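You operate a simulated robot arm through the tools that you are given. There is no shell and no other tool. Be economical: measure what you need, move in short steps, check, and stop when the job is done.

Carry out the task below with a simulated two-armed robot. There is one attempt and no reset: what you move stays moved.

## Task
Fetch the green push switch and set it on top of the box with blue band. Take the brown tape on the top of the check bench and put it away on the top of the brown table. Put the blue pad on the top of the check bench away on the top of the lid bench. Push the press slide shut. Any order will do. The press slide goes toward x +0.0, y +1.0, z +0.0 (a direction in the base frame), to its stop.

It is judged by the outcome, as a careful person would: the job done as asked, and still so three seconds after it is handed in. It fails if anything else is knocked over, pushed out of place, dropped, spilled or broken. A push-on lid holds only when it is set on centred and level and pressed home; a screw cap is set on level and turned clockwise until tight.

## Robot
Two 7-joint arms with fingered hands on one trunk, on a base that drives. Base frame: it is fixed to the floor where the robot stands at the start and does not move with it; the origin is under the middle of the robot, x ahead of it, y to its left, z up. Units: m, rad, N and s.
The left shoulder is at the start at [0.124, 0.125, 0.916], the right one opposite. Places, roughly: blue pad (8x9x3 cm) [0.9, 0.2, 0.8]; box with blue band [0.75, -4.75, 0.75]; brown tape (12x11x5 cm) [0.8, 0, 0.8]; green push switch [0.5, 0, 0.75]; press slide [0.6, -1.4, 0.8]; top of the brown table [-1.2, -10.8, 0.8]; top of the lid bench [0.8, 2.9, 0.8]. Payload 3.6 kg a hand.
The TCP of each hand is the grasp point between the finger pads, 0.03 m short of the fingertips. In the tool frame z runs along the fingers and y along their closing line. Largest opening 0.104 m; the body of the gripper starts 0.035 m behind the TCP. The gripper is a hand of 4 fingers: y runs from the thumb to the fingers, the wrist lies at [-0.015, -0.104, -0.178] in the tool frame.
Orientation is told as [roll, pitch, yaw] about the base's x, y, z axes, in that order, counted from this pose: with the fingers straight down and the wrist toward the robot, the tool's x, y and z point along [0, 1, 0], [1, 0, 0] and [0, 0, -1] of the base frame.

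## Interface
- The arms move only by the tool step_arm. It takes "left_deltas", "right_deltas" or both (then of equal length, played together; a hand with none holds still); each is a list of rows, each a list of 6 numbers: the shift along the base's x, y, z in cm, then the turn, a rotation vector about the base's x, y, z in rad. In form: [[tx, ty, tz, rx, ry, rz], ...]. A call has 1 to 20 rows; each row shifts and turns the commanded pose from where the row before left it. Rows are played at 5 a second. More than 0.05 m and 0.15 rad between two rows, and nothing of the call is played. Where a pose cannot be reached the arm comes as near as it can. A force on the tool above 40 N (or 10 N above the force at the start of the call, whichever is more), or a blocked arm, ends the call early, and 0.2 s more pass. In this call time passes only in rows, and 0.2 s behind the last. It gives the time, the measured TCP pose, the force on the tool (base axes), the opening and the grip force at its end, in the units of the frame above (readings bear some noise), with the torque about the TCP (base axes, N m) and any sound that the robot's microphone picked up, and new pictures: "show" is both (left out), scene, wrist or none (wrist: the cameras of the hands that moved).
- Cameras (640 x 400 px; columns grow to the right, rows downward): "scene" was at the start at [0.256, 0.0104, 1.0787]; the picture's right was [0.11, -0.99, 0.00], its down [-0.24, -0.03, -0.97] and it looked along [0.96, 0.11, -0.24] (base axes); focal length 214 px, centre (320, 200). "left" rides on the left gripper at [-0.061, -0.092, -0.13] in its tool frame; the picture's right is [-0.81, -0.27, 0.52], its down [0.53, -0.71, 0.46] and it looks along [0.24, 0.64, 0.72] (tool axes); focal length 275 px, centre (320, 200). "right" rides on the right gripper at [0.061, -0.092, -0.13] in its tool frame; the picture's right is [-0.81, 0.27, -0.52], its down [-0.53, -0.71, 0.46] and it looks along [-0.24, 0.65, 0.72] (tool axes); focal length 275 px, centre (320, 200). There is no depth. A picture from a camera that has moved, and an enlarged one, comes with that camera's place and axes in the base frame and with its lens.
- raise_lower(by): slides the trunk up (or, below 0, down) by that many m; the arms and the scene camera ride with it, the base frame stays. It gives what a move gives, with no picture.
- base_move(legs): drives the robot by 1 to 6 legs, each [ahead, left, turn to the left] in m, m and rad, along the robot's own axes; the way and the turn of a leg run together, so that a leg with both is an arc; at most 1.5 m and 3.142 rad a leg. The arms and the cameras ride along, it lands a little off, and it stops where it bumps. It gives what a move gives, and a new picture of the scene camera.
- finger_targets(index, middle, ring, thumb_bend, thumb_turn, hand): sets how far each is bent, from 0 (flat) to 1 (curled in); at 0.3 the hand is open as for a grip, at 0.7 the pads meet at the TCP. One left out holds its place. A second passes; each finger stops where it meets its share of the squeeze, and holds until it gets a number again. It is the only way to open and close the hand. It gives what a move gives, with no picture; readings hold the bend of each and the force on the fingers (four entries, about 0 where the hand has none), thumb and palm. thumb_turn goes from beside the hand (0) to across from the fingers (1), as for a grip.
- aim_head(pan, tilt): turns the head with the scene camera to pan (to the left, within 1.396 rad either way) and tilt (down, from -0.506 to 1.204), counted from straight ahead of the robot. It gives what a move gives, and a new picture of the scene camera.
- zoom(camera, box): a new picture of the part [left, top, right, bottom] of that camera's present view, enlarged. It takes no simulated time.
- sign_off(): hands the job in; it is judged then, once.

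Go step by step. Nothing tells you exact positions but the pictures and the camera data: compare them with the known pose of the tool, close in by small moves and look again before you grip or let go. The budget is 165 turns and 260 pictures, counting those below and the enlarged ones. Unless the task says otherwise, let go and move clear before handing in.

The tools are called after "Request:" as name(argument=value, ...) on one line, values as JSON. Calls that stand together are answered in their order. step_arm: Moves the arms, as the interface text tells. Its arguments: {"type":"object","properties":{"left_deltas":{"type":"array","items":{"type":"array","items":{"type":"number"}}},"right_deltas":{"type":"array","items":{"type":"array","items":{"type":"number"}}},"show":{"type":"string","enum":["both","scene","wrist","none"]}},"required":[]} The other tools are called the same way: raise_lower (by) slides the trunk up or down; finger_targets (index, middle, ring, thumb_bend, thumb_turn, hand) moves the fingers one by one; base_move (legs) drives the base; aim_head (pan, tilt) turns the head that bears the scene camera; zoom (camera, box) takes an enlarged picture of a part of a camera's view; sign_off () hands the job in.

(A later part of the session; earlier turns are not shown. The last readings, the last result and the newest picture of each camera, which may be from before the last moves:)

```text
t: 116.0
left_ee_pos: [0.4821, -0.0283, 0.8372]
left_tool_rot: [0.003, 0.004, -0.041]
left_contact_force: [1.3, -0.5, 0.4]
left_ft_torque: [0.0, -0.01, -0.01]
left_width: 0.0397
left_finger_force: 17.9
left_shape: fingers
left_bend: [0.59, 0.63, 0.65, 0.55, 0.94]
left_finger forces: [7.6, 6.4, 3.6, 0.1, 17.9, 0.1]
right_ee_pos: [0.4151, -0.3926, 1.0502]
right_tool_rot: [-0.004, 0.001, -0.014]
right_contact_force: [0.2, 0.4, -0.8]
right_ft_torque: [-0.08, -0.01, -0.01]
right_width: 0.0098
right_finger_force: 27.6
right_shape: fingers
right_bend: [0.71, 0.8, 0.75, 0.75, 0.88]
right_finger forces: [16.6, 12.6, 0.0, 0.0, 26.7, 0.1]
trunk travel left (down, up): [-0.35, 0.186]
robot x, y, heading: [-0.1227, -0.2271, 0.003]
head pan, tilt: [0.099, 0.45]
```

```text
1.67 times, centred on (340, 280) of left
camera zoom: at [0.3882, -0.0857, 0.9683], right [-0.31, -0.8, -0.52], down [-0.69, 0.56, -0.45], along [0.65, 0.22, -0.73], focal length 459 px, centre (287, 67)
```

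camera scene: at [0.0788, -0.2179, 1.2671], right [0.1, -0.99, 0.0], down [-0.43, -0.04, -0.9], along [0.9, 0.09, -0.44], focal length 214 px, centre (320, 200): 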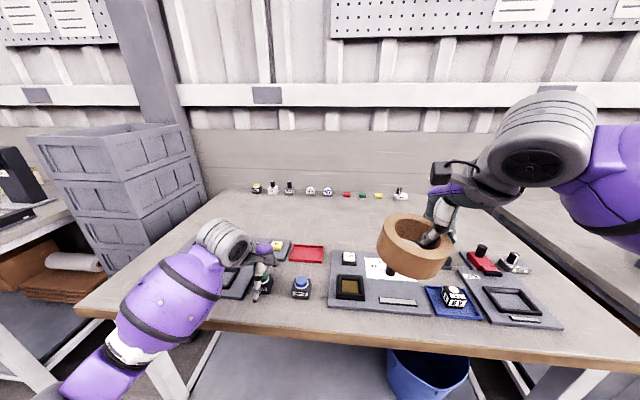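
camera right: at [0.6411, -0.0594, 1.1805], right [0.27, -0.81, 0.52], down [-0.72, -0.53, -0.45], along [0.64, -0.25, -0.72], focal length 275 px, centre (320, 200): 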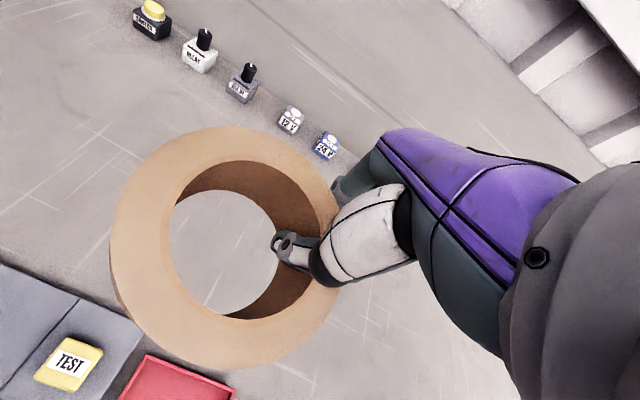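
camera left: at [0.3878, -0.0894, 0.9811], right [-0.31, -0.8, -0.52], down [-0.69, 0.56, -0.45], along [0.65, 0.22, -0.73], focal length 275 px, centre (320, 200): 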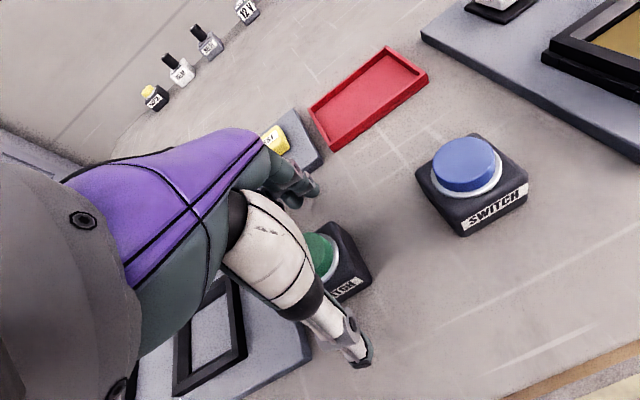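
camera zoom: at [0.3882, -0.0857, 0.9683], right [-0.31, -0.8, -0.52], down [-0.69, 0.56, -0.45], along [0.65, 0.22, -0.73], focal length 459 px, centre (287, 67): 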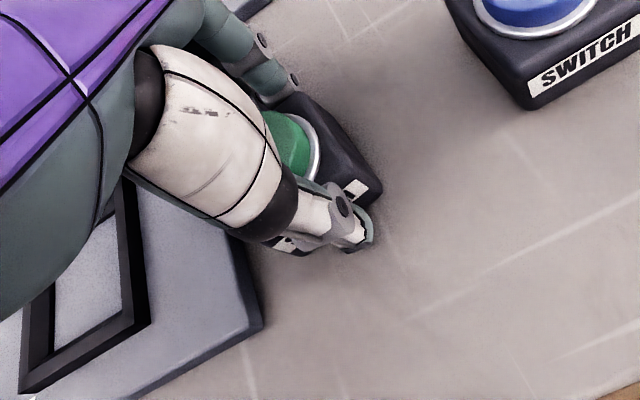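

Gripped on the base with all fingers. Lift and check.

Request:
step_arm(left_deltas=[[0, 0, 1, 0, 0, 0], [0, 0, 3, 0, 0, 0], [0, 0, 4, 0, 0, 0], [0, 0, 4, 0, 0, 0], [0, 0, 4, 0, 0, 0], [0, 1, 4, 0, 0, 0], [0, 2, 4, 0, 0, 0]])

```text
t: 117.6
left_ee_pos: [0.4818, 0.0008, 1.079]
left_tool_rot: [0.004, 0.005, -0.044]
left_contact_force: [0.0, 0.0, -1.4]
left_ft_torque: [0.0, 0.0, 0.04]
left_width: 0.0395
left_finger_force: 16.9
left_shape: fingers
left_bend: [0.59, 0.63, 0.65, 0.55, 0.94]
left_finger forces: [7.5, 6.2, 3.6, 0.0, 17.7, 0.0]
right_ee_pos: [0.4141, -0.3927, 1.0498]
right_tool_rot: [-0.006, -0.001, -0.014]
right_contact_force: [0.6, 0.2, -0.8]
right_ft_torque: [-0.09, 0.01, 0.01]
right_width: 0.01
right_finger_force: 28.7
right_shape: fingers
right_bend: [0.71, 0.8, 0.75, 0.75, 0.88]
right_finger forces: [16.7, 12.6, 0.0, 0.0, 26.7, 0.0]
trunk travel left (down, up): [-0.35, 0.186]
robot x, y, heading: [-0.1213, -0.2279, 0.001]
head pan, tilt: [0.099, 0.45]
camera scene: at [0.0785, -0.2177, 1.2671], right [0.1, -0.99, 0.0], down [-0.43, -0.04, -0.9], along [0.9, 0.09, -0.44], focal length 214 px, centre (320, 200)
camera left: at [0.389, -0.0571, 1.2095], right [-0.31, -0.8, -0.52], down [-0.69, 0.56, -0.45], along [0.65, 0.22, -0.73], focal length 275 px, centre (320, 200)
```

scene: 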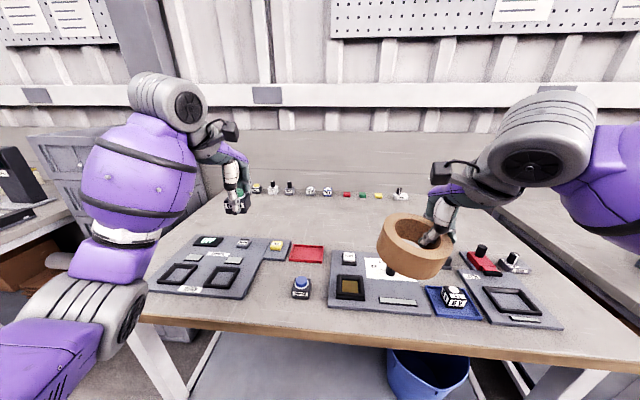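
left: 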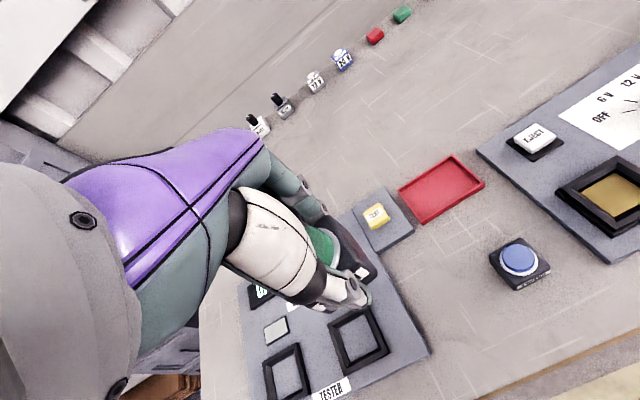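

Switch is in hand. Drive right and check the press on the way.

Request:
base_move(legs=[[-0.18, 0, 0], [0, -1.2, 0]])

Request:
aim_head(pan=0.0, tilt=0.5)

Request:
zoom(camera="scene", box=[220, 120, 440, 260])

```text
t: 124.6
left_ee_pos: [0.3096, -1.1673, 1.0799]
left_tool_rot: [0.003, 0.005, -0.034]
left_contact_force: [0.5, 0.4, -1.3]
left_ft_torque: [0.01, -0.02, 0.0]
left_width: 0.0395
left_finger_force: 17.3
left_shape: fingers
left_bend: [0.59, 0.63, 0.65, 0.55, 0.94]
left_finger forces: [7.6, 6.2, 3.7, 0.1, 17.6, 0.1]
right_ee_pos: [0.2439, -1.5615, 1.049]
right_tool_rot: [-0.004, 0.0, -0.006]
right_contact_force: [-1.0, 0.5, -1.4]
right_ft_torque: [-0.09, -0.04, -0.02]
right_width: 0.0097
right_finger_force: 28.2
right_shape: fingers
right_bend: [0.71, 0.8, 0.75, 0.75, 0.88]
right_finger forces: [16.9, 12.6, 0.1, 0.0, 26.7, 0.1]
trunk travel left (down, up): [-0.35, 0.186]
robot x, y, heading: [-0.2893, -1.4005, 0.006]
head pan, tilt: [0.099, 0.45]
camera scene: at [-0.0921, -1.3885, 1.2671], right [0.11, -0.99, 0.0], down [-0.43, -0.05, -0.9], along [0.89, 0.1, -0.44], focal length 214 px, centre (320, 200)
```

scene: 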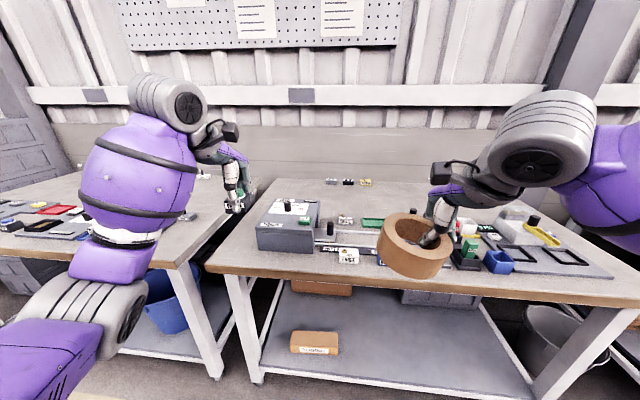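

```text
t: 125.3
left_ee_pos: [0.3096, -1.1678, 1.0785]
left_tool_rot: [0.005, 0.004, -0.034]
left_contact_force: [0.0, -0.1, -1.0]
left_ft_torque: [0.02, -0.01, 0.0]
left_width: 0.0396
left_finger_force: 17.9
left_shape: fingers
left_bend: [0.59, 0.63, 0.65, 0.55, 0.94]
left_finger forces: [7.5, 6.2, 3.5, 0.1, 17.7, 0.0]
right_ee_pos: [0.2453, -1.5606, 1.0488]
right_tool_rot: [-0.005, 0.0, -0.006]
right_contact_force: [0.8, 0.1, -1.2]
right_ft_torque: [-0.06, -0.03, 0.0]
right_width: 0.0099
right_finger_force: 28.0
right_shape: fingers
right_bend: [0.71, 0.8, 0.75, 0.75, 0.88]
right_finger forces: [16.9, 12.5, 0.1, 0.1, 26.7, 0.1]
trunk travel left (down, up): [-0.35, 0.186]
robot x, y, heading: [-0.2911, -1.3988, 0.005]
head pan, tilt: [0.0, 0.499]
camera scene: at [-0.0925, -1.3974, 1.2626], right [0.01, -1.0, 0.0], down [-0.48, 0.0, -0.88], along [0.88, 0.01, -0.48], focal length 214 px, centre (320, 200)
```

scene: 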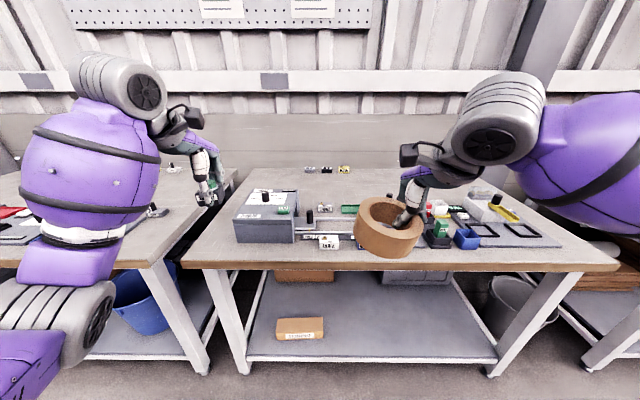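

```text
2.86 times, centred on (330, 190) of scene
camera zoom: at [-0.0925, -1.3974, 1.2626], right [0.01, -1.0, 0.0], down [-0.48, 0.0, -0.88], along [0.88, 0.01, -0.48], focal length 613 px, centre (291, 229)
```

zoom: 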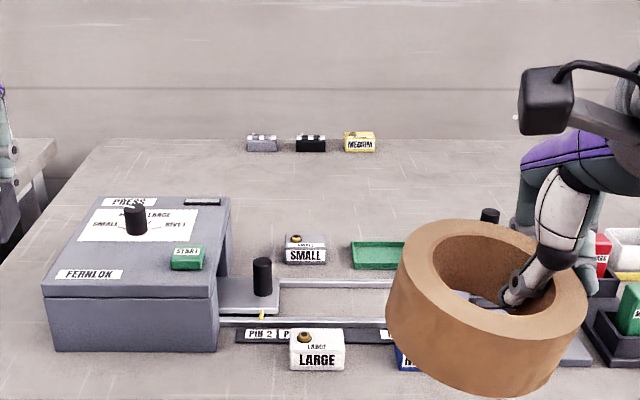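

The slide is still at PIN 2 and the blocks nearby stand as before. On to the box with the blue band at y ≈ -4.75.

Request:
base_move(legs=[[0, -1.4, 0], [0, -1.2, 0]])

Request:
aim_head(pan=-0.6, tilt=0.4)

```text
t: 137.9
left_ee_pos: [0.3483, -3.7452, 1.0789]
left_tool_rot: [0.002, 0.003, -0.014]
left_contact_force: [-0.2, -1.5, -1.0]
left_ft_torque: [0.01, 0.01, 0.0]
left_width: 0.0395
left_finger_force: 17.7
left_shape: fingers
left_bend: [0.59, 0.63, 0.65, 0.55, 0.94]
left_finger forces: [7.6, 6.2, 3.6, 0.0, 17.7, 0.1]
right_ee_pos: [0.2902, -4.1407, 1.049]
right_tool_rot: [-0.004, 0.001, 0.015]
right_contact_force: [-0.8, 0.3, -1.3]
right_ft_torque: [-0.06, -0.05, 0.01]
right_width: 0.01
right_finger_force: 28.0
right_shape: fingers
right_bend: [0.71, 0.8, 0.75, 0.75, 0.88]
right_finger forces: [19.3, 9.4, 0.0, 0.0, 26.6, 0.0]
trunk travel left (down, up): [-0.35, 0.186]
robot x, y, heading: [-0.2483, -3.9887, 0.029]
head pan, tilt: [0.0, 0.499]
camera scene: at [-0.0497, -3.9841, 1.2626], right [0.03, -1.0, 0.0], down [-0.48, -0.01, -0.88], along [0.88, 0.03, -0.48], focal length 214 px, centre (320, 200)
```

scene: 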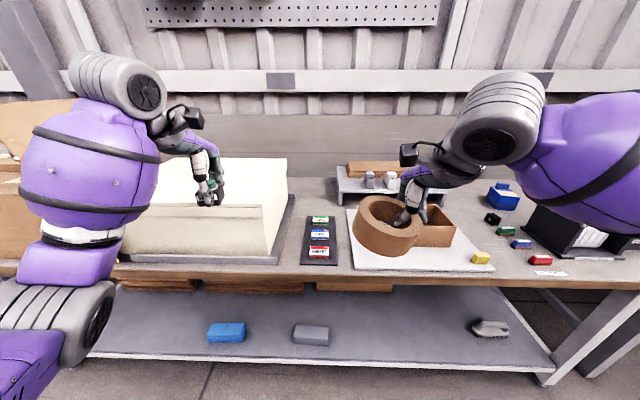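

```text
t: 138.9
left_ee_pos: [0.3484, -3.7455, 1.0785]
left_tool_rot: [0.004, 0.005, -0.013]
left_contact_force: [-0.1, 0.8, -1.5]
left_ft_torque: [0.05, -0.01, -0.04]
left_width: 0.0395
left_finger_force: 17.5
left_shape: fingers
left_bend: [0.59, 0.63, 0.65, 0.55, 0.94]
left_finger forces: [7.6, 6.1, 3.6, 0.1, 17.6, 0.1]
right_ee_pos: [0.2899, -4.141, 1.0486]
right_tool_rot: [-0.004, 0.0, 0.017]
right_contact_force: [0.2, 0.1, -0.3]
right_ft_torque: [-0.11, -0.04, -0.01]
right_width: 0.0101
right_finger_force: 27.7
right_shape: fingers
right_bend: [0.71, 0.8, 0.75, 0.75, 0.88]
right_finger forces: [19.5, 9.4, 0.1, 0.1, 26.6, 0.0]
trunk travel left (down, up): [-0.35, 0.186]
robot x, y, heading: [-0.2473, -3.9887, 0.033]
head pan, tilt: [-0.6, 0.4]
camera scene: at [-0.0626, -4.0365, 1.2718], right [-0.54, -0.84, 0.0], down [-0.33, 0.21, -0.92], along [0.78, -0.5, -0.39], focal length 214 px, centre (320, 200)
```

scene: 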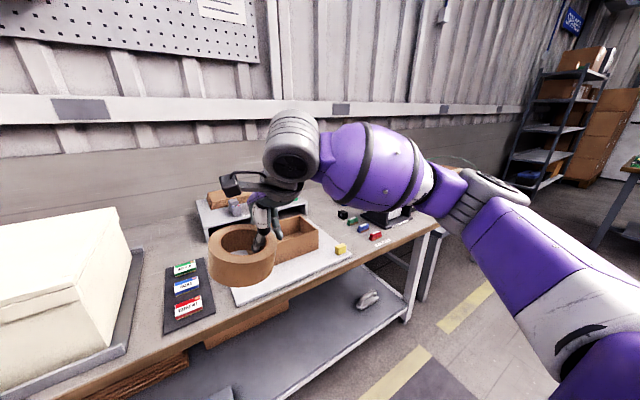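

The target should be further right. Fix heading and strafe on.

Request:
base_move(legs=[[0, 0, -0.032], [0, -0.9, 0]])

Request:
aim_head(pan=0.15, tilt=0.5)

```text
t: 144.0
left_ee_pos: [0.3512, -4.6684, 1.0789]
left_tool_rot: [0.002, 0.004, -0.052]
left_contact_force: [0.6, -1.6, -0.8]
left_ft_torque: [-0.04, 0.03, -0.01]
left_width: 0.0394
left_finger_force: 17.6
left_shape: fingers
left_bend: [0.59, 0.63, 0.65, 0.55, 0.94]
left_finger forces: [7.5, 6.2, 3.6, 0.0, 17.6, 0.0]
right_ee_pos: [0.2791, -5.0624, 1.0491]
right_tool_rot: [-0.006, 0.0, -0.026]
right_contact_force: [0.9, 0.8, -1.8]
right_ft_torque: [-0.08, -0.04, -0.03]
right_width: 0.0101
right_finger_force: 27.6
right_shape: fingers
right_bend: [0.71, 0.8, 0.75, 0.75, 0.88]
right_finger forces: [19.5, 9.3, 0.0, 0.0, 26.6, 0.0]
trunk travel left (down, up): [-0.35, 0.186]
robot x, y, heading: [-0.2541, -4.8923, -0.008]
head pan, tilt: [-0.6, 0.4]
camera scene: at [-0.0702, -4.9438, 1.2718], right [-0.57, -0.82, 0.0], down [-0.32, 0.22, -0.92], along [0.75, -0.53, -0.39], focal length 214 px, centre (320, 200)
```

scene: 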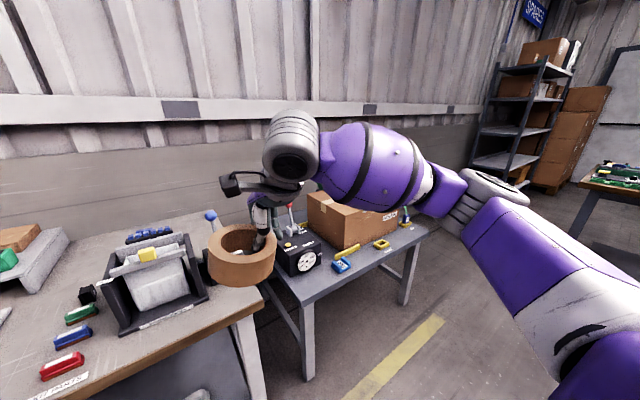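

```text
t: 145.1
left_ee_pos: [0.3507, -4.669, 1.0793]
left_tool_rot: [0.004, 0.003, -0.052]
left_contact_force: [-0.2, 0.4, -0.7]
left_ft_torque: [-0.01, 0.0, 0.02]
left_width: 0.0394
left_finger_force: 17.7
left_shape: fingers
left_bend: [0.59, 0.63, 0.65, 0.55, 0.94]
left_finger forces: [7.6, 6.2, 3.5, 0.0, 17.8, 0.1]
right_ee_pos: [0.28, -5.0612, 1.0492]
right_tool_rot: [-0.004, 0.0, -0.025]
right_contact_force: [-0.1, -0.1, -1.8]
right_ft_torque: [-0.06, -0.07, -0.02]
right_width: 0.0103
right_finger_force: 27.6
right_shape: fingers
right_bend: [0.71, 0.8, 0.75, 0.75, 0.88]
right_finger forces: [19.5, 9.3, 0.0, 0.0, 26.5, 0.0]
trunk travel left (down, up): [-0.35, 0.186]
robot x, y, heading: [-0.2505, -4.888, -0.01]
head pan, tilt: [0.15, 0.499]
camera scene: at [-0.056, -4.8778, 1.2626], right [0.14, -0.99, 0.0], down [-0.47, -0.07, -0.88], along [0.87, 0.12, -0.48], focal length 214 px, centre (320, 200)
```

scene: 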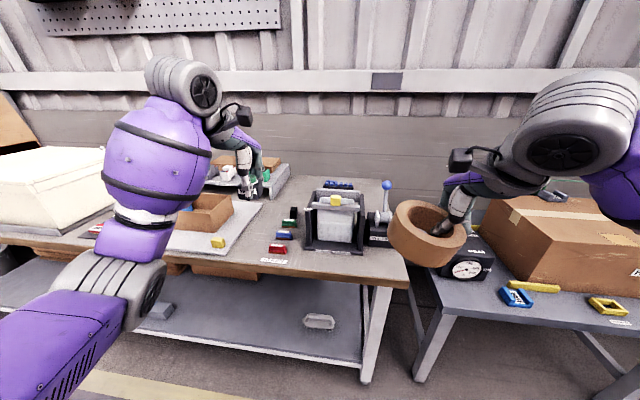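

Request:
zoom(camera="scene", box=[160, 150, 400, 290])

Request:
zoom(camera="left", box=[0, 0, 640, 400])

```text
2.67 times, centred on (280, 220) of scene
camera zoom: at [-0.056, -4.8778, 1.2626], right [0.14, -0.99, 0.0], down [-0.47, -0.07, -0.88], along [0.87, 0.12, -0.48], focal length 572 px, centre (427, 147)
```

zoom: 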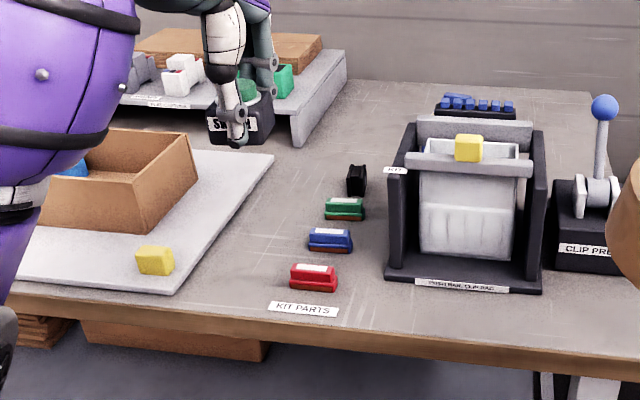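

```text
1.00 times, centred on (320, 200) of left
camera zoom: at [0.2576, -4.7248, 1.209], right [-0.32, -0.79, -0.52], down [-0.69, 0.57, -0.45], along [0.65, 0.21, -0.73], focal length 275 px, centre (320, 200)
```

zoom: 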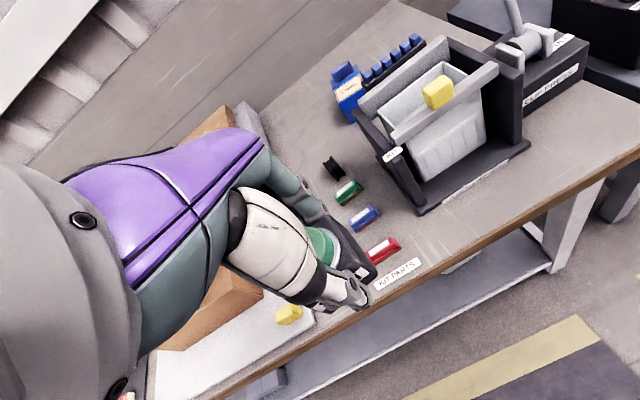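

Let me inspect the blue-and-white object behind the clip fixture, which lies near [0.83, -4.78].

Request:
zoom(camera="left", box=[290, 20, 490, 145])

Request:
zoom(camera="scene", box=[300, 170, 380, 220])

```text
3.20 times, centred on (390, 82) of left
camera zoom: at [0.2576, -4.7248, 1.209], right [-0.32, -0.79, -0.52], down [-0.69, 0.57, -0.45], along [0.65, 0.21, -0.73], focal length 881 px, centre (96, 576)
```

zoom: 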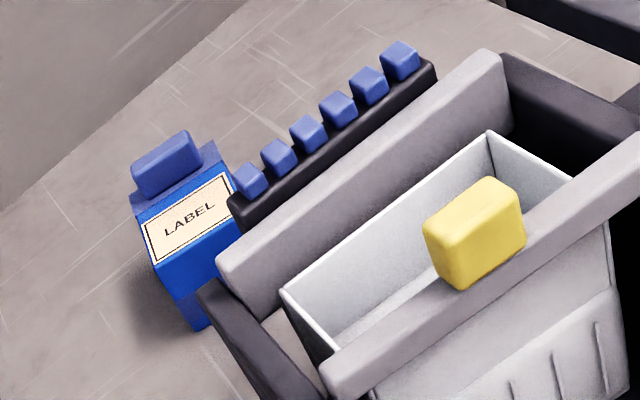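

```text
8.00 times, centred on (340, 195) of scene
camera zoom: at [-0.056, -4.8778, 1.2626], right [0.14, -0.99, 0.0], down [-0.47, -0.07, -0.88], along [0.87, 0.12, -0.48], focal length 1716 px, centre (160, 240)
```

zoom: 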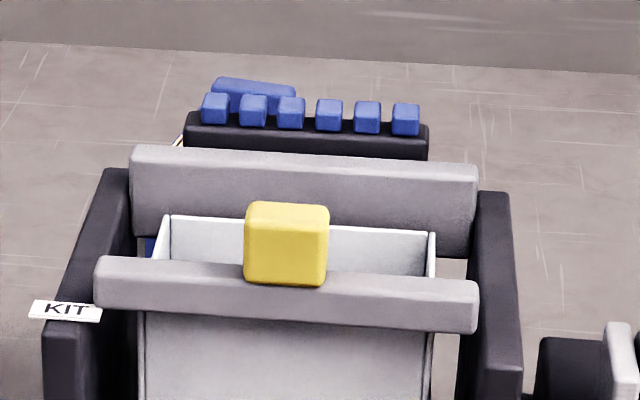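

That is a blue bottle-like item, perhaps not the box. Zoom on the kit parts and other boxes.

Request:
zoom(camera="scene", box=[260, 200, 340, 260])

Request:
aim_head(pan=0.55, tilt=0.4)

Request:
aim_head(pan=-0.5, tilt=0.4)

```text
6.67 times, centred on (300, 230) of scene
camera zoom: at [-0.056, -4.8778, 1.2626], right [0.14, -0.99, 0.0], down [-0.47, -0.07, -0.88], along [0.87, 0.12, -0.48], focal length 1430 px, centre (453, 0)
```

zoom: 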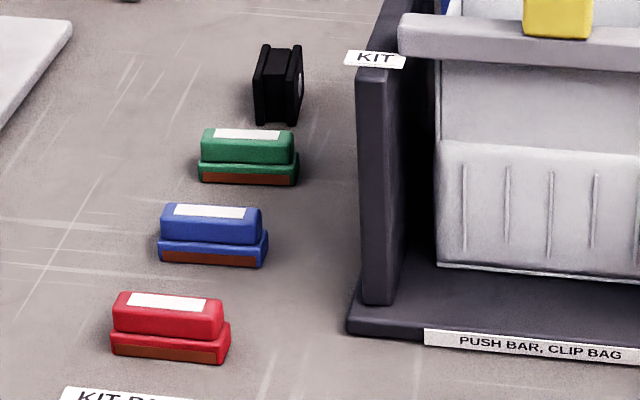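

```text
t: 146.0
left_ee_pos: [0.3509, -4.6684, 1.0784]
left_tool_rot: [0.004, 0.004, -0.053]
left_contact_force: [0.6, -0.6, -0.5]
left_ft_torque: [0.0, 0.0, -0.03]
left_width: 0.0394
left_finger_force: 17.2
left_shape: fingers
left_bend: [0.59, 0.63, 0.65, 0.55, 0.94]
left_finger forces: [7.6, 6.2, 3.6, 0.0, 17.8, 0.0]
right_ee_pos: [0.2796, -5.0616, 1.0484]
right_tool_rot: [-0.005, 0.001, -0.025]
right_contact_force: [0.6, -0.1, -2.1]
right_ft_torque: [-0.14, -0.01, 0.03]
right_width: 0.0103
right_finger_force: 27.8
right_shape: fingers
right_bend: [0.71, 0.8, 0.75, 0.75, 0.88]
right_finger forces: [19.5, 9.3, 0.1, 0.1, 26.7, 0.1]
trunk travel left (down, up): [-0.35, 0.186]
robot x, y, heading: [-0.251, -4.8899, -0.01]
head pan, tilt: [0.55, 0.4]
camera scene: at [-0.0666, -4.8429, 1.2718], right [0.51, -0.86, 0.0], down [-0.33, -0.2, -0.92], along [0.79, 0.47, -0.39], focal length 214 px, centre (320, 200)
```

scene: 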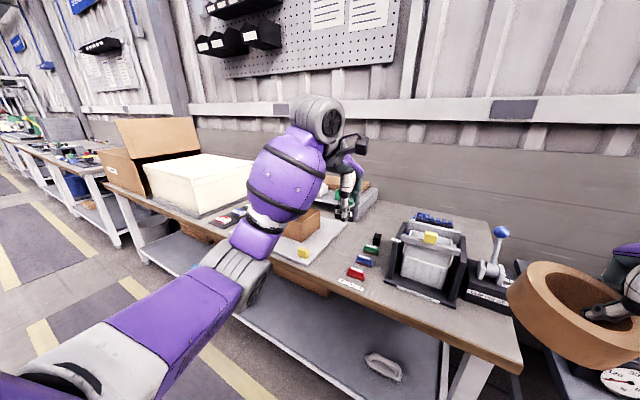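

```text
t: 147.3
left_ee_pos: [0.3509, -4.6682, 1.0782]
left_tool_rot: [0.004, 0.004, -0.052]
left_contact_force: [-0.4, -1.0, -0.5]
left_ft_torque: [-0.01, -0.04, 0.01]
left_width: 0.0394
left_finger_force: 17.3
left_shape: fingers
left_bend: [0.59, 0.63, 0.65, 0.55, 0.94]
left_finger forces: [7.6, 6.2, 3.6, 0.1, 17.7, 0.0]
right_ee_pos: [0.279, -5.0608, 1.0491]
right_tool_rot: [-0.006, 0.001, -0.025]
right_contact_force: [0.1, -0.1, -1.7]
right_ft_torque: [-0.09, -0.05, 0.02]
right_width: 0.01
right_finger_force: 28.3
right_shape: fingers
right_bend: [0.71, 0.8, 0.75, 0.75, 0.88]
right_finger forces: [19.5, 9.1, 0.1, 0.1, 26.6, 0.0]
trunk travel left (down, up): [-0.35, 0.186]
robot x, y, heading: [-0.2546, -4.8934, -0.011]
head pan, tilt: [-0.499, 0.4]
camera scene: at [-0.0652, -4.9355, 1.2718], right [-0.49, -0.87, 0.0], down [-0.34, 0.19, -0.92], along [0.8, -0.45, -0.39], focal length 214 px, centre (320, 200)
```

scene: 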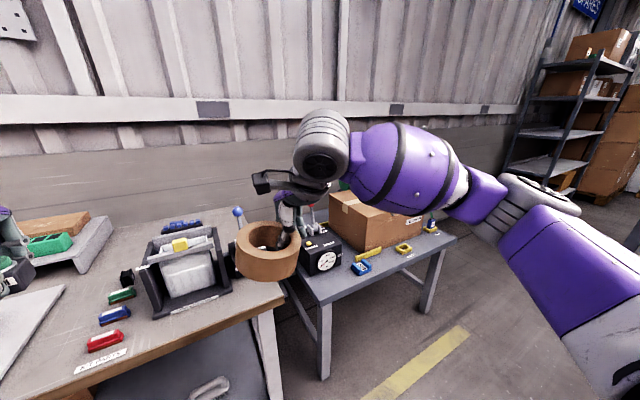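

I'll bring the left wrist camera (hand held high) nearer to look at that blue object and what is behind the fixture.

Request:
step_arm(left_deltas=[[4, -2.4, 0, 0, 0, 0], [4, -2.4, 0, 0, 0, 0], [4, -2.4, 0, 0, 0, 0], [4, -2.4, 0, 0, 0, 0]], show="wrist")

```text
t: 148.3
left_ee_pos: [0.5105, -4.7689, 1.077]
left_tool_rot: [0.008, 0.003, -0.055]
left_contact_force: [-0.2, -0.7, -1.0]
left_ft_torque: [-0.02, 0.0, 0.02]
left_width: 0.039
left_finger_force: 17.2
left_shape: fingers
left_bend: [0.59, 0.63, 0.65, 0.55, 0.94]
left_finger forces: [7.4, 6.0, 3.5, 0.0, 17.3, 0.0]
right_ee_pos: [0.2805, -5.0621, 1.0484]
right_tool_rot: [-0.004, -0.001, -0.025]
right_contact_force: [-0.5, -0.4, -1.7]
right_ft_torque: [-0.1, -0.03, -0.06]
right_width: 0.0102
right_finger_force: 27.8
right_shape: fingers
right_bend: [0.71, 0.8, 0.75, 0.75, 0.88]
right_finger forces: [19.5, 9.3, 0.1, 0.0, 26.7, 0.0]
trunk travel left (down, up): [-0.35, 0.186]
robot x, y, heading: [-0.2542, -4.8904, -0.009]
head pan, tilt: [-0.499, 0.4]
camera left: at [0.4165, -4.8245, 1.2076], right [-0.32, -0.79, -0.52], down [-0.68, 0.57, -0.45], along [0.66, 0.21, -0.72], focal length 275 px, centre (320, 200)
```

left: 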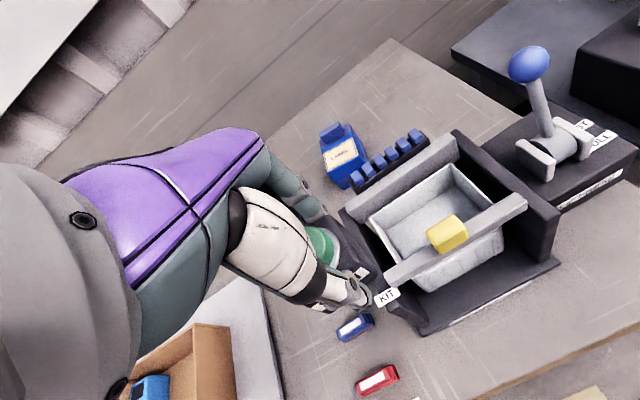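

Request:
zoom(camera="left", box=[290, 100, 450, 200])

Request:
zoom(camera="right", box=[0, 0, 640, 400])

```text
4.00 times, centred on (370, 150) of left
camera zoom: at [0.4165, -4.8245, 1.2076], right [-0.32, -0.79, -0.52], down [-0.68, 0.57, -0.45], along [0.66, 0.21, -0.72], focal length 1101 px, centre (120, 400)
```

zoom: 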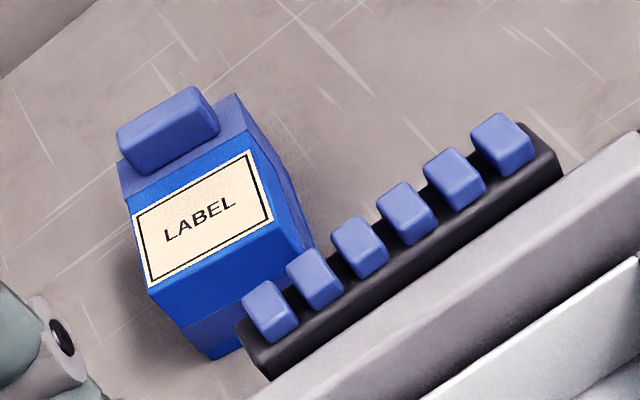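

```text
1.00 times, centred on (320, 200) of right
camera zoom: at [0.1881, -4.9999, 1.1802], right [0.26, -0.81, 0.52], down [-0.73, -0.52, -0.45], along [0.64, -0.26, -0.72], focal length 275 px, centre (320, 200)
```

zoom: 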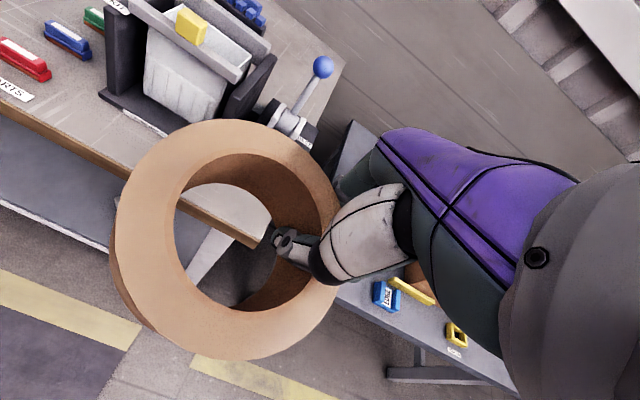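

The label dispenser isn't a box. I'll retract the left hand and look at the riser shelf area at the bench's back left.

Request:
step_arm(left_deltas=[[-4, 2.4, 1, 0, 0, 0], [-4, 2.4, 2, 0, 0, 0], [-4, 3, 2, 0, 0, 0], [-4, 3, 2, 0, 0, 0]], show="none")

Request:
aim_head(pan=0.3, tilt=0.35)

Request:
zoom(camera="scene", box=[180, 140, 440, 300])

```text
refused: row 2 steps farther than a row can; nothing moved
```

```text
t: 149.4
left_ee_pos: [0.512, -4.7656, 1.077]
left_tool_rot: [0.004, 0.003, -0.053]
left_contact_force: [-0.2, -0.3, -0.3]
left_ft_torque: [-0.03, -0.02, -0.02]
left_width: 0.0392
left_finger_force: 17.5
left_shape: fingers
left_bend: [0.59, 0.63, 0.65, 0.55, 0.94]
left_finger forces: [7.3, 6.0, 3.6, 0.0, 17.4, 0.0]
right_ee_pos: [0.2784, -5.0622, 1.0483]
right_tool_rot: [-0.007, -0.002, -0.024]
right_contact_force: [0.2, -1.1, -1.8]
right_ft_torque: [-0.05, -0.01, -0.01]
right_width: 0.01
right_finger_force: 27.6
right_shape: fingers
right_bend: [0.71, 0.8, 0.75, 0.75, 0.88]
right_finger forces: [19.4, 9.2, 0.1, 0.1, 26.6, 0.1]
trunk travel left (down, up): [-0.35, 0.186]
robot x, y, heading: [-0.2488, -4.8897, -0.008]
head pan, tilt: [0.3, 0.351]
camera scene: at [-0.0568, -4.8639, 1.2763], right [0.29, -0.96, 0.0], down [-0.33, -0.1, -0.94], along [0.9, 0.27, -0.34], focal length 214 px, centre (320, 200)
```

scene: 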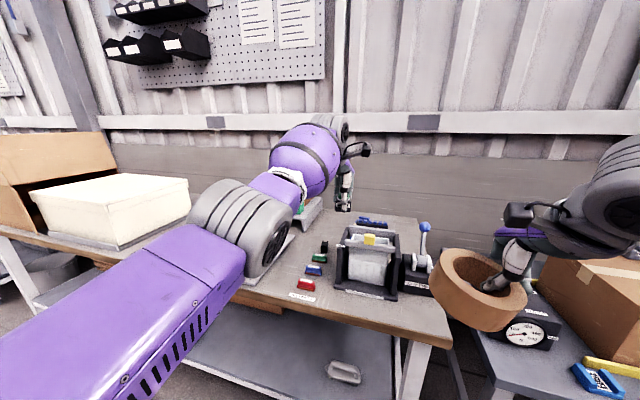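

```text
2.46 times, centred on (310, 220) of scene
camera zoom: at [-0.0568, -4.8639, 1.2763], right [0.29, -0.96, 0.0], down [-0.33, -0.1, -0.94], along [0.9, 0.27, -0.34], focal length 528 px, centre (345, 151)
```

zoom: 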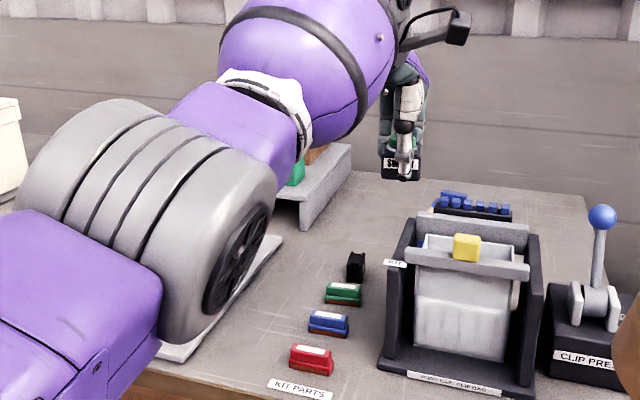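

Request:
step_arm(left_deltas=[[-4, 2, 0, 0, 0, 0], [-4, 2, 0, 0, 0, 0], [-4, 2, 0, 0, 0, 0], [-4, 2, 0, 0, 0, 0], [-2, 2, 3, 0, 0, 0], [0, 3, 3, 0, 0, 0], [0, 4, 0, 0, 0, 0], [0, 4, 0, 0, 0, 0]], show="none")

Request:
aim_head(pan=0.3, tilt=0.35)

Request:
zoom(camera="scene", box=[180, 140, 440, 300])

```text
t: 151.2
left_ee_pos: [0.3318, -4.5542, 1.1399]
left_tool_rot: [0.005, 0.004, -0.052]
left_contact_force: [-0.2, 0.0, -0.8]
left_ft_torque: [0.01, -0.02, 0.02]
left_width: 0.0385
left_finger_force: 16.8
left_shape: fingers
left_bend: [0.59, 0.64, 0.65, 0.55, 0.94]
left_finger forces: [7.3, 5.8, 3.6, 0.0, 16.6, 0.0]
right_ee_pos: [0.2798, -5.0611, 1.0489]
right_tool_rot: [-0.007, -0.001, -0.026]
right_contact_force: [0.3, 0.9, -0.8]
right_ft_torque: [-0.1, -0.06, -0.02]
right_width: 0.0103
right_finger_force: 27.2
right_shape: fingers
right_bend: [0.71, 0.8, 0.75, 0.75, 0.88]
right_finger forces: [19.5, 9.1, 0.0, 0.0, 26.5, 0.0]
trunk travel left (down, up): [-0.35, 0.186]
robot x, y, heading: [-0.2513, -4.8885, -0.014]
head pan, tilt: [0.3, 0.351]
```

```text
t: 151.8
left_ee_pos: [0.3316, -4.555, 1.1392]
left_tool_rot: [0.005, 0.003, -0.052]
left_contact_force: [0.3, -0.7, -0.7]
left_ft_torque: [0.01, -0.03, -0.01]
left_width: 0.0389
left_finger_force: 16.8
left_shape: fingers
left_bend: [0.59, 0.64, 0.65, 0.55, 0.94]
left_finger forces: [7.3, 5.8, 3.5, 0.0, 16.8, 0.0]
right_ee_pos: [0.2791, -5.0615, 1.0484]
right_tool_rot: [-0.006, -0.001, -0.023]
right_contact_force: [-0.5, 0.2, -1.1]
right_ft_torque: [-0.07, -0.04, -0.02]
right_width: 0.0098
right_finger_force: 28.0
right_shape: fingers
right_bend: [0.71, 0.8, 0.75, 0.75, 0.88]
right_finger forces: [19.5, 9.1, 0.0, 0.0, 26.6, 0.0]
trunk travel left (down, up): [-0.35, 0.186]
robot x, y, heading: [-0.2521, -4.892, -0.01]
head pan, tilt: [0.3, 0.351]
camera scene: at [-0.0569, -4.8639, 1.2763], right [0.29, -0.96, 0.0], down [-0.33, -0.1, -0.94], along [0.9, 0.27, -0.34], focal length 214 px, centre (320, 200)
```

scene: 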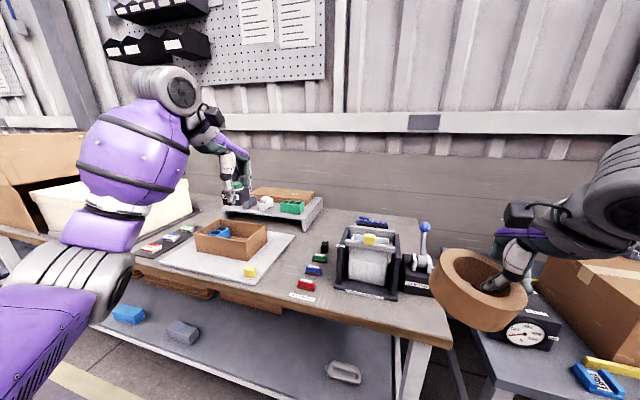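

```text
2.46 times, centred on (310, 220) of scene
camera zoom: at [-0.0569, -4.8639, 1.2763], right [0.29, -0.96, 0.0], down [-0.33, -0.1, -0.94], along [0.9, 0.27, -0.34], focal length 528 px, centre (345, 151)
```

zoom: 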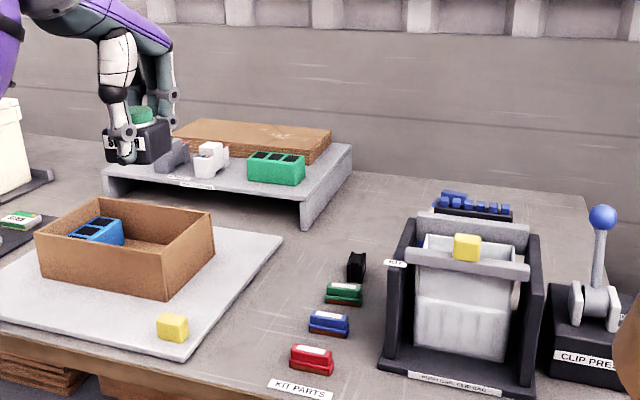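

The object at (0.82, -4.80) is, by geometry, an ~8×8×6 cm box with a bright blue band (with label) over its top – it must be the box with blue band. To place the switch safely I'll go closer; first raise the right hand over the press lever.

Request:
step_arm(right_deltas=[[0, 0, 4, 0, 0, 0], [0, 0, 4, 0, 0, 0], [0, 0, 4, 0, 0, 0], [0, 0, 4, 0, 0, 0]], show="none")

Request:
base_move(legs=[[0, 0.05, 0.01], [0.3, 0, 0]])

```text
t: 152.8
left_ee_pos: [0.3321, -4.5537, 1.1397]
left_tool_rot: [0.004, 0.005, -0.053]
left_contact_force: [-0.4, 0.2, -1.0]
left_ft_torque: [-0.04, -0.04, -0.01]
left_width: 0.0389
left_finger_force: 16.9
left_shape: fingers
left_bend: [0.59, 0.64, 0.65, 0.55, 0.94]
left_finger forces: [7.4, 5.8, 3.7, 0.0, 16.7, 0.1]
right_ee_pos: [0.2808, -5.0609, 1.212]
right_tool_rot: [-0.006, 0.001, -0.023]
right_contact_force: [-0.3, -0.6, -1.2]
right_ft_torque: [-0.11, -0.03, -0.01]
right_width: 0.0099
right_finger_force: 28.3
right_shape: fingers
right_bend: [0.71, 0.8, 0.75, 0.75, 0.88]
right_finger forces: [20.2, 8.8, 0.1, 0.0, 26.7, 0.0]
trunk travel left (down, up): [-0.35, 0.186]
robot x, y, heading: [-0.2517, -4.8888, -0.015]
head pan, tilt: [0.3, 0.351]
```

```text
t: 155.4
left_ee_pos: [0.6225, -4.4929, 1.1389]
left_tool_rot: [0.003, 0.004, -0.035]
left_contact_force: [0.2, -0.5, -1.6]
left_ft_torque: [0.03, 0.01, -0.01]
left_width: 0.0389
left_finger_force: 17.0
left_shape: fingers
left_bend: [0.59, 0.64, 0.65, 0.55, 0.94]
left_finger forces: [7.3, 5.8, 3.6, 0.1, 16.6, 0.1]
right_ee_pos: [0.5788, -5.0007, 1.2099]
right_tool_rot: [-0.004, 0.001, -0.008]
right_contact_force: [-0.7, 0.4, -1.6]
right_ft_torque: [-0.1, 0.01, 0.03]
right_width: 0.0099
right_finger_force: 27.8
right_shape: fingers
right_bend: [0.71, 0.8, 0.75, 0.75, 0.88]
right_finger forces: [20.2, 8.7, 0.0, 0.1, 26.6, 0.0]
trunk travel left (down, up): [-0.35, 0.186]
robot x, y, heading: [0.0398, -4.838, 0.004]
head pan, tilt: [0.3, 0.351]
camera scene: at [0.239, -4.809, 1.2762], right [0.3, -0.95, 0.0], down [-0.33, -0.1, -0.94], along [0.9, 0.28, -0.34], focal length 214 px, centre (320, 200)
```

scene: 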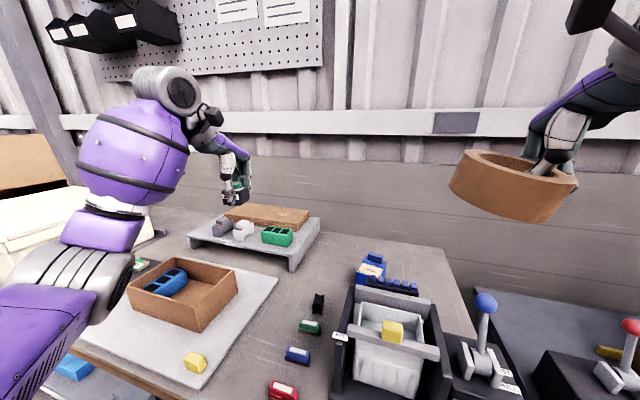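

Request:
zoom(camera="scene", box=[330, 230, 450, 310])

Request:
step_arm(left_deltas=[[0, 0, 0, 0, 0, -0.14], [0, 0, 0, 0, 0, -0.14], [0, 0, 0, 0, 0, -0.14], [0, 0, 0, 0, 0, -0.14], [0, 0, 0, 0, 0, -0.14], [0, 0, 0, 0, 0, -0.14]])

```text
5.00 times, centred on (390, 270) of scene
camera zoom: at [0.239, -4.809, 1.2762], right [0.3, -0.95, 0.0], down [-0.33, -0.1, -0.94], along [0.9, 0.28, -0.34], focal length 1072 px, centre (-30, -150)
```

zoom: 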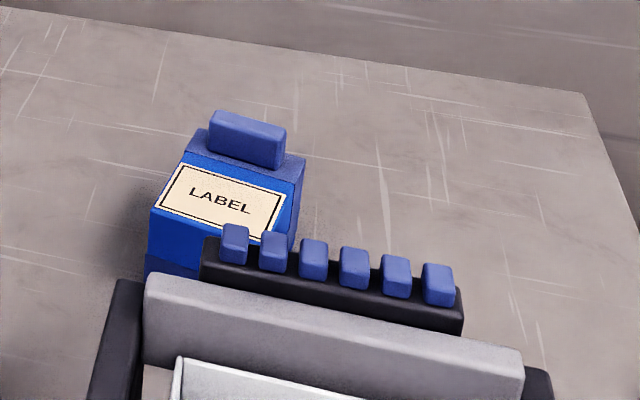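

```text
t: 156.8
left_ee_pos: [0.6222, -4.4948, 1.14]
left_tool_rot: [0.002, 0.004, -0.879]
left_contact_force: [-0.1, 0.1, -0.8]
left_ft_torque: [0.02, 0.02, 0.0]
left_width: 0.0386
left_finger_force: 16.7
left_shape: fingers
left_bend: [0.59, 0.64, 0.65, 0.55, 0.94]
left_finger forces: [7.3, 5.8, 3.6, 0.0, 16.7, 0.0]
right_ee_pos: [0.5791, -5.0015, 1.2089]
right_tool_rot: [-0.005, -0.001, -0.01]
right_contact_force: [-0.5, 0.6, -1.4]
right_ft_torque: [-0.07, -0.04, 0.0]
right_width: 0.0099
right_finger_force: 27.6
right_shape: fingers
right_bend: [0.71, 0.8, 0.75, 0.75, 0.88]
right_finger forces: [20.2, 8.8, 0.1, 0.0, 26.7, 0.1]
trunk travel left (down, up): [-0.35, 0.186]
robot x, y, heading: [0.0428, -4.8346, 0.007]
head pan, tilt: [0.3, 0.351]
camera scene: at [0.2386, -4.8091, 1.2763], right [0.3, -0.95, 0.0], down [-0.33, -0.1, -0.94], along [0.9, 0.28, -0.34], focal length 214 px, centre (320, 200)
camera left: at [0.5171, -4.4625, 1.2705], right [-0.8, -0.3, -0.52], down [-0.04, 0.89, -0.45], along [0.6, -0.34, -0.73], focal length 275 px, centre (320, 200)
```

scene: 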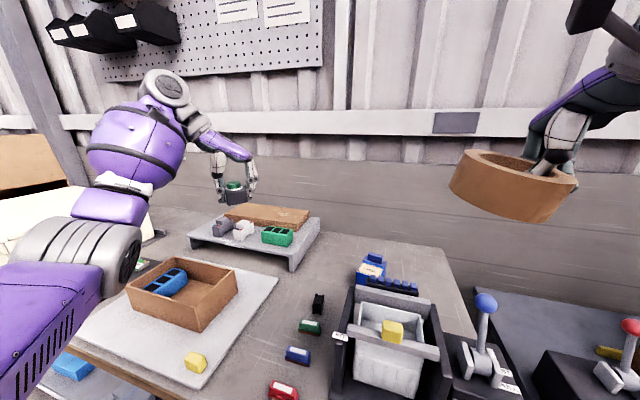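
left: 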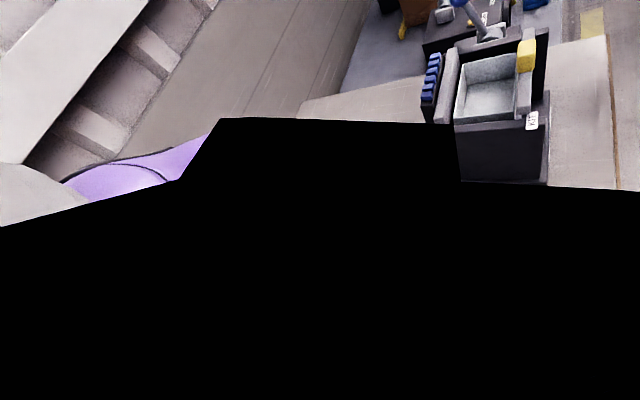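

It is indeed a box with a bright blue band and a handle block at its back edge; free top spans x≈0.768–0.842 at y≈-4.797. Continue turning the hand so that thumb and fingers lie on the ±y sides.

Request:
step_arm(left_deltas=[[0, -1, 0, 0, 0, -0.14], [0, -1, 0, 0, 0, -0.14], [0, -1, 0, 0, 0, -0.14], [0, -1, 0, 0, 0, -0.14], [0, -1, 0, 0, 0, -0.14], [0, -1, 0, 0, 0, -0.12]])

```text
t: 158.2
left_ee_pos: [0.6217, -4.5556, 1.1409]
left_tool_rot: [0.005, 0.003, -1.698]
left_contact_force: [1.0, 0.1, -0.4]
left_ft_torque: [-0.02, 0.02, -0.02]
left_width: 0.0388
left_finger_force: 16.4
left_shape: fingers
left_bend: [0.59, 0.64, 0.66, 0.55, 0.94]
left_finger forces: [7.1, 5.7, 3.6, 0.0, 16.3, 0.1]
right_ee_pos: [0.5787, -5.0018, 1.2099]
right_tool_rot: [-0.005, -0.001, -0.007]
right_contact_force: [0.4, 0.1, -2.0]
right_ft_torque: [-0.03, -0.03, 0.01]
right_width: 0.0102
right_finger_force: 28.2
right_shape: fingers
right_bend: [0.71, 0.8, 0.75, 0.75, 0.88]
right_finger forces: [20.0, 8.8, 0.0, 0.0, 26.7, 0.1]
trunk travel left (down, up): [-0.35, 0.186]
robot x, y, heading: [0.0458, -4.8365, 0.005]
head pan, tilt: [0.3, 0.351]
camera scene: at [0.2385, -4.8097, 1.2763], right [0.3, -0.95, 0.0], down [-0.33, -0.1, -0.94], along [0.9, 0.28, -0.34], focal length 214 px, centre (320, 200)
camera left: at [0.5721, -4.4558, 1.2703], right [-0.77, 0.38, -0.52], down [0.62, 0.64, -0.45], along [0.16, -0.67, -0.72], focal length 275 px, centre (320, 200)
```

scene: 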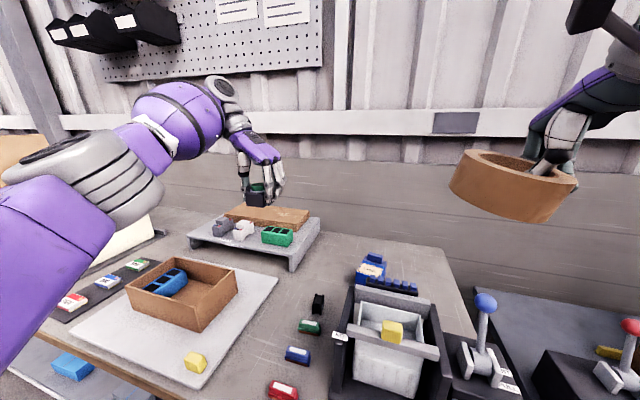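
left: 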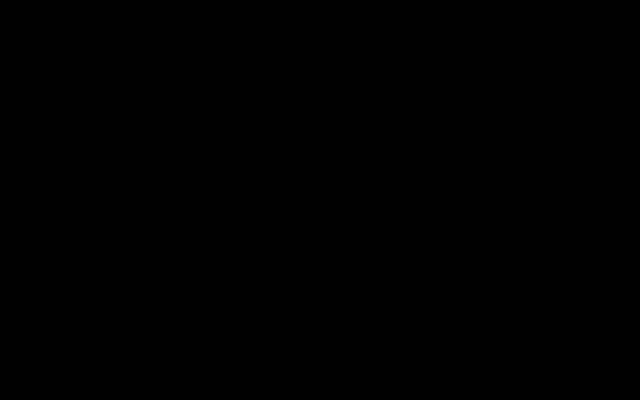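

Wrist camera is hidden by the arm in this posture; go above the box and see if it clears.

Request:
step_arm(left_deltas=[[2.3, -3, 0, 0, 0, 0], [2.3, -3, 0, 0, 0, 0], [2.3, -3, 0, 0, 0, 0], [2.3, -3, 0, 0, 0, 0], [2.3, -3, 0, 0, 0, 0], [2.3, -3, 0, 0, 0, 0], [2.3, -3, -1, 0, 0, 0], [2.2, -3.1, -2, 0, 0, 0]])

```text
t: 160.0
left_ee_pos: [0.6807, -4.7793, 1.0775]
left_tool_rot: [0.005, 0.002, -1.696]
left_contact_force: [0.0, 1.0, -0.5]
left_ft_torque: [0.01, 0.03, -0.03]
left_width: 0.0387
left_finger_force: 17.0
left_shape: fingers
left_bend: [0.59, 0.64, 0.66, 0.55, 0.94]
left_finger forces: [7.4, 5.7, 3.7, 0.0, 16.8, 0.1]
left hand out of reach, approached as far as the arm can: row 1, 2, 3, 4, 5, 6, 7, 8
right_ee_pos: [0.5809, -5.003, 1.2101]
right_tool_rot: [-0.006, 0.0, -0.009]
right_contact_force: [0.3, 0.0, -1.8]
right_ft_torque: [-0.08, -0.06, 0.05]
right_width: 0.0101
right_finger_force: 27.9
right_shape: fingers
right_bend: [0.71, 0.8, 0.75, 0.75, 0.88]
right_finger forces: [20.1, 8.7, 0.0, 0.1, 26.6, 0.1]
trunk travel left (down, up): [-0.35, 0.186]
robot x, y, heading: [0.0423, -4.8369, 0.003]
head pan, tilt: [0.3, 0.351]
camera scene: at [0.239, -4.8091, 1.2762], right [0.3, -0.95, 0.0], down [-0.33, -0.1, -0.94], along [0.9, 0.28, -0.34], focal length 214 px, centre (320, 200)
camera left: at [0.6302, -4.6795, 1.2075], right [-0.77, 0.38, -0.52], down [0.62, 0.64, -0.45], along [0.16, -0.67, -0.73], focal length 275 px, centre (320, 200)
```

scene: 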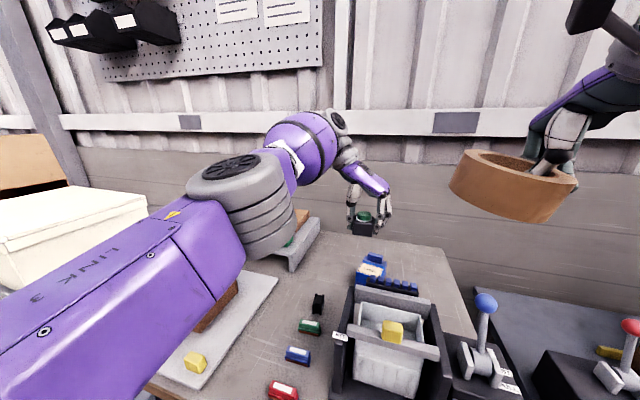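
left: 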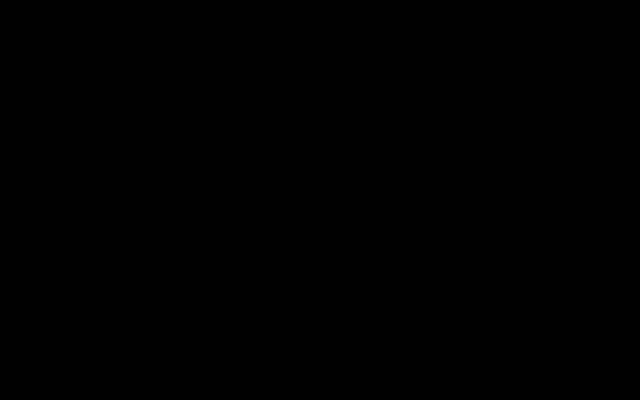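

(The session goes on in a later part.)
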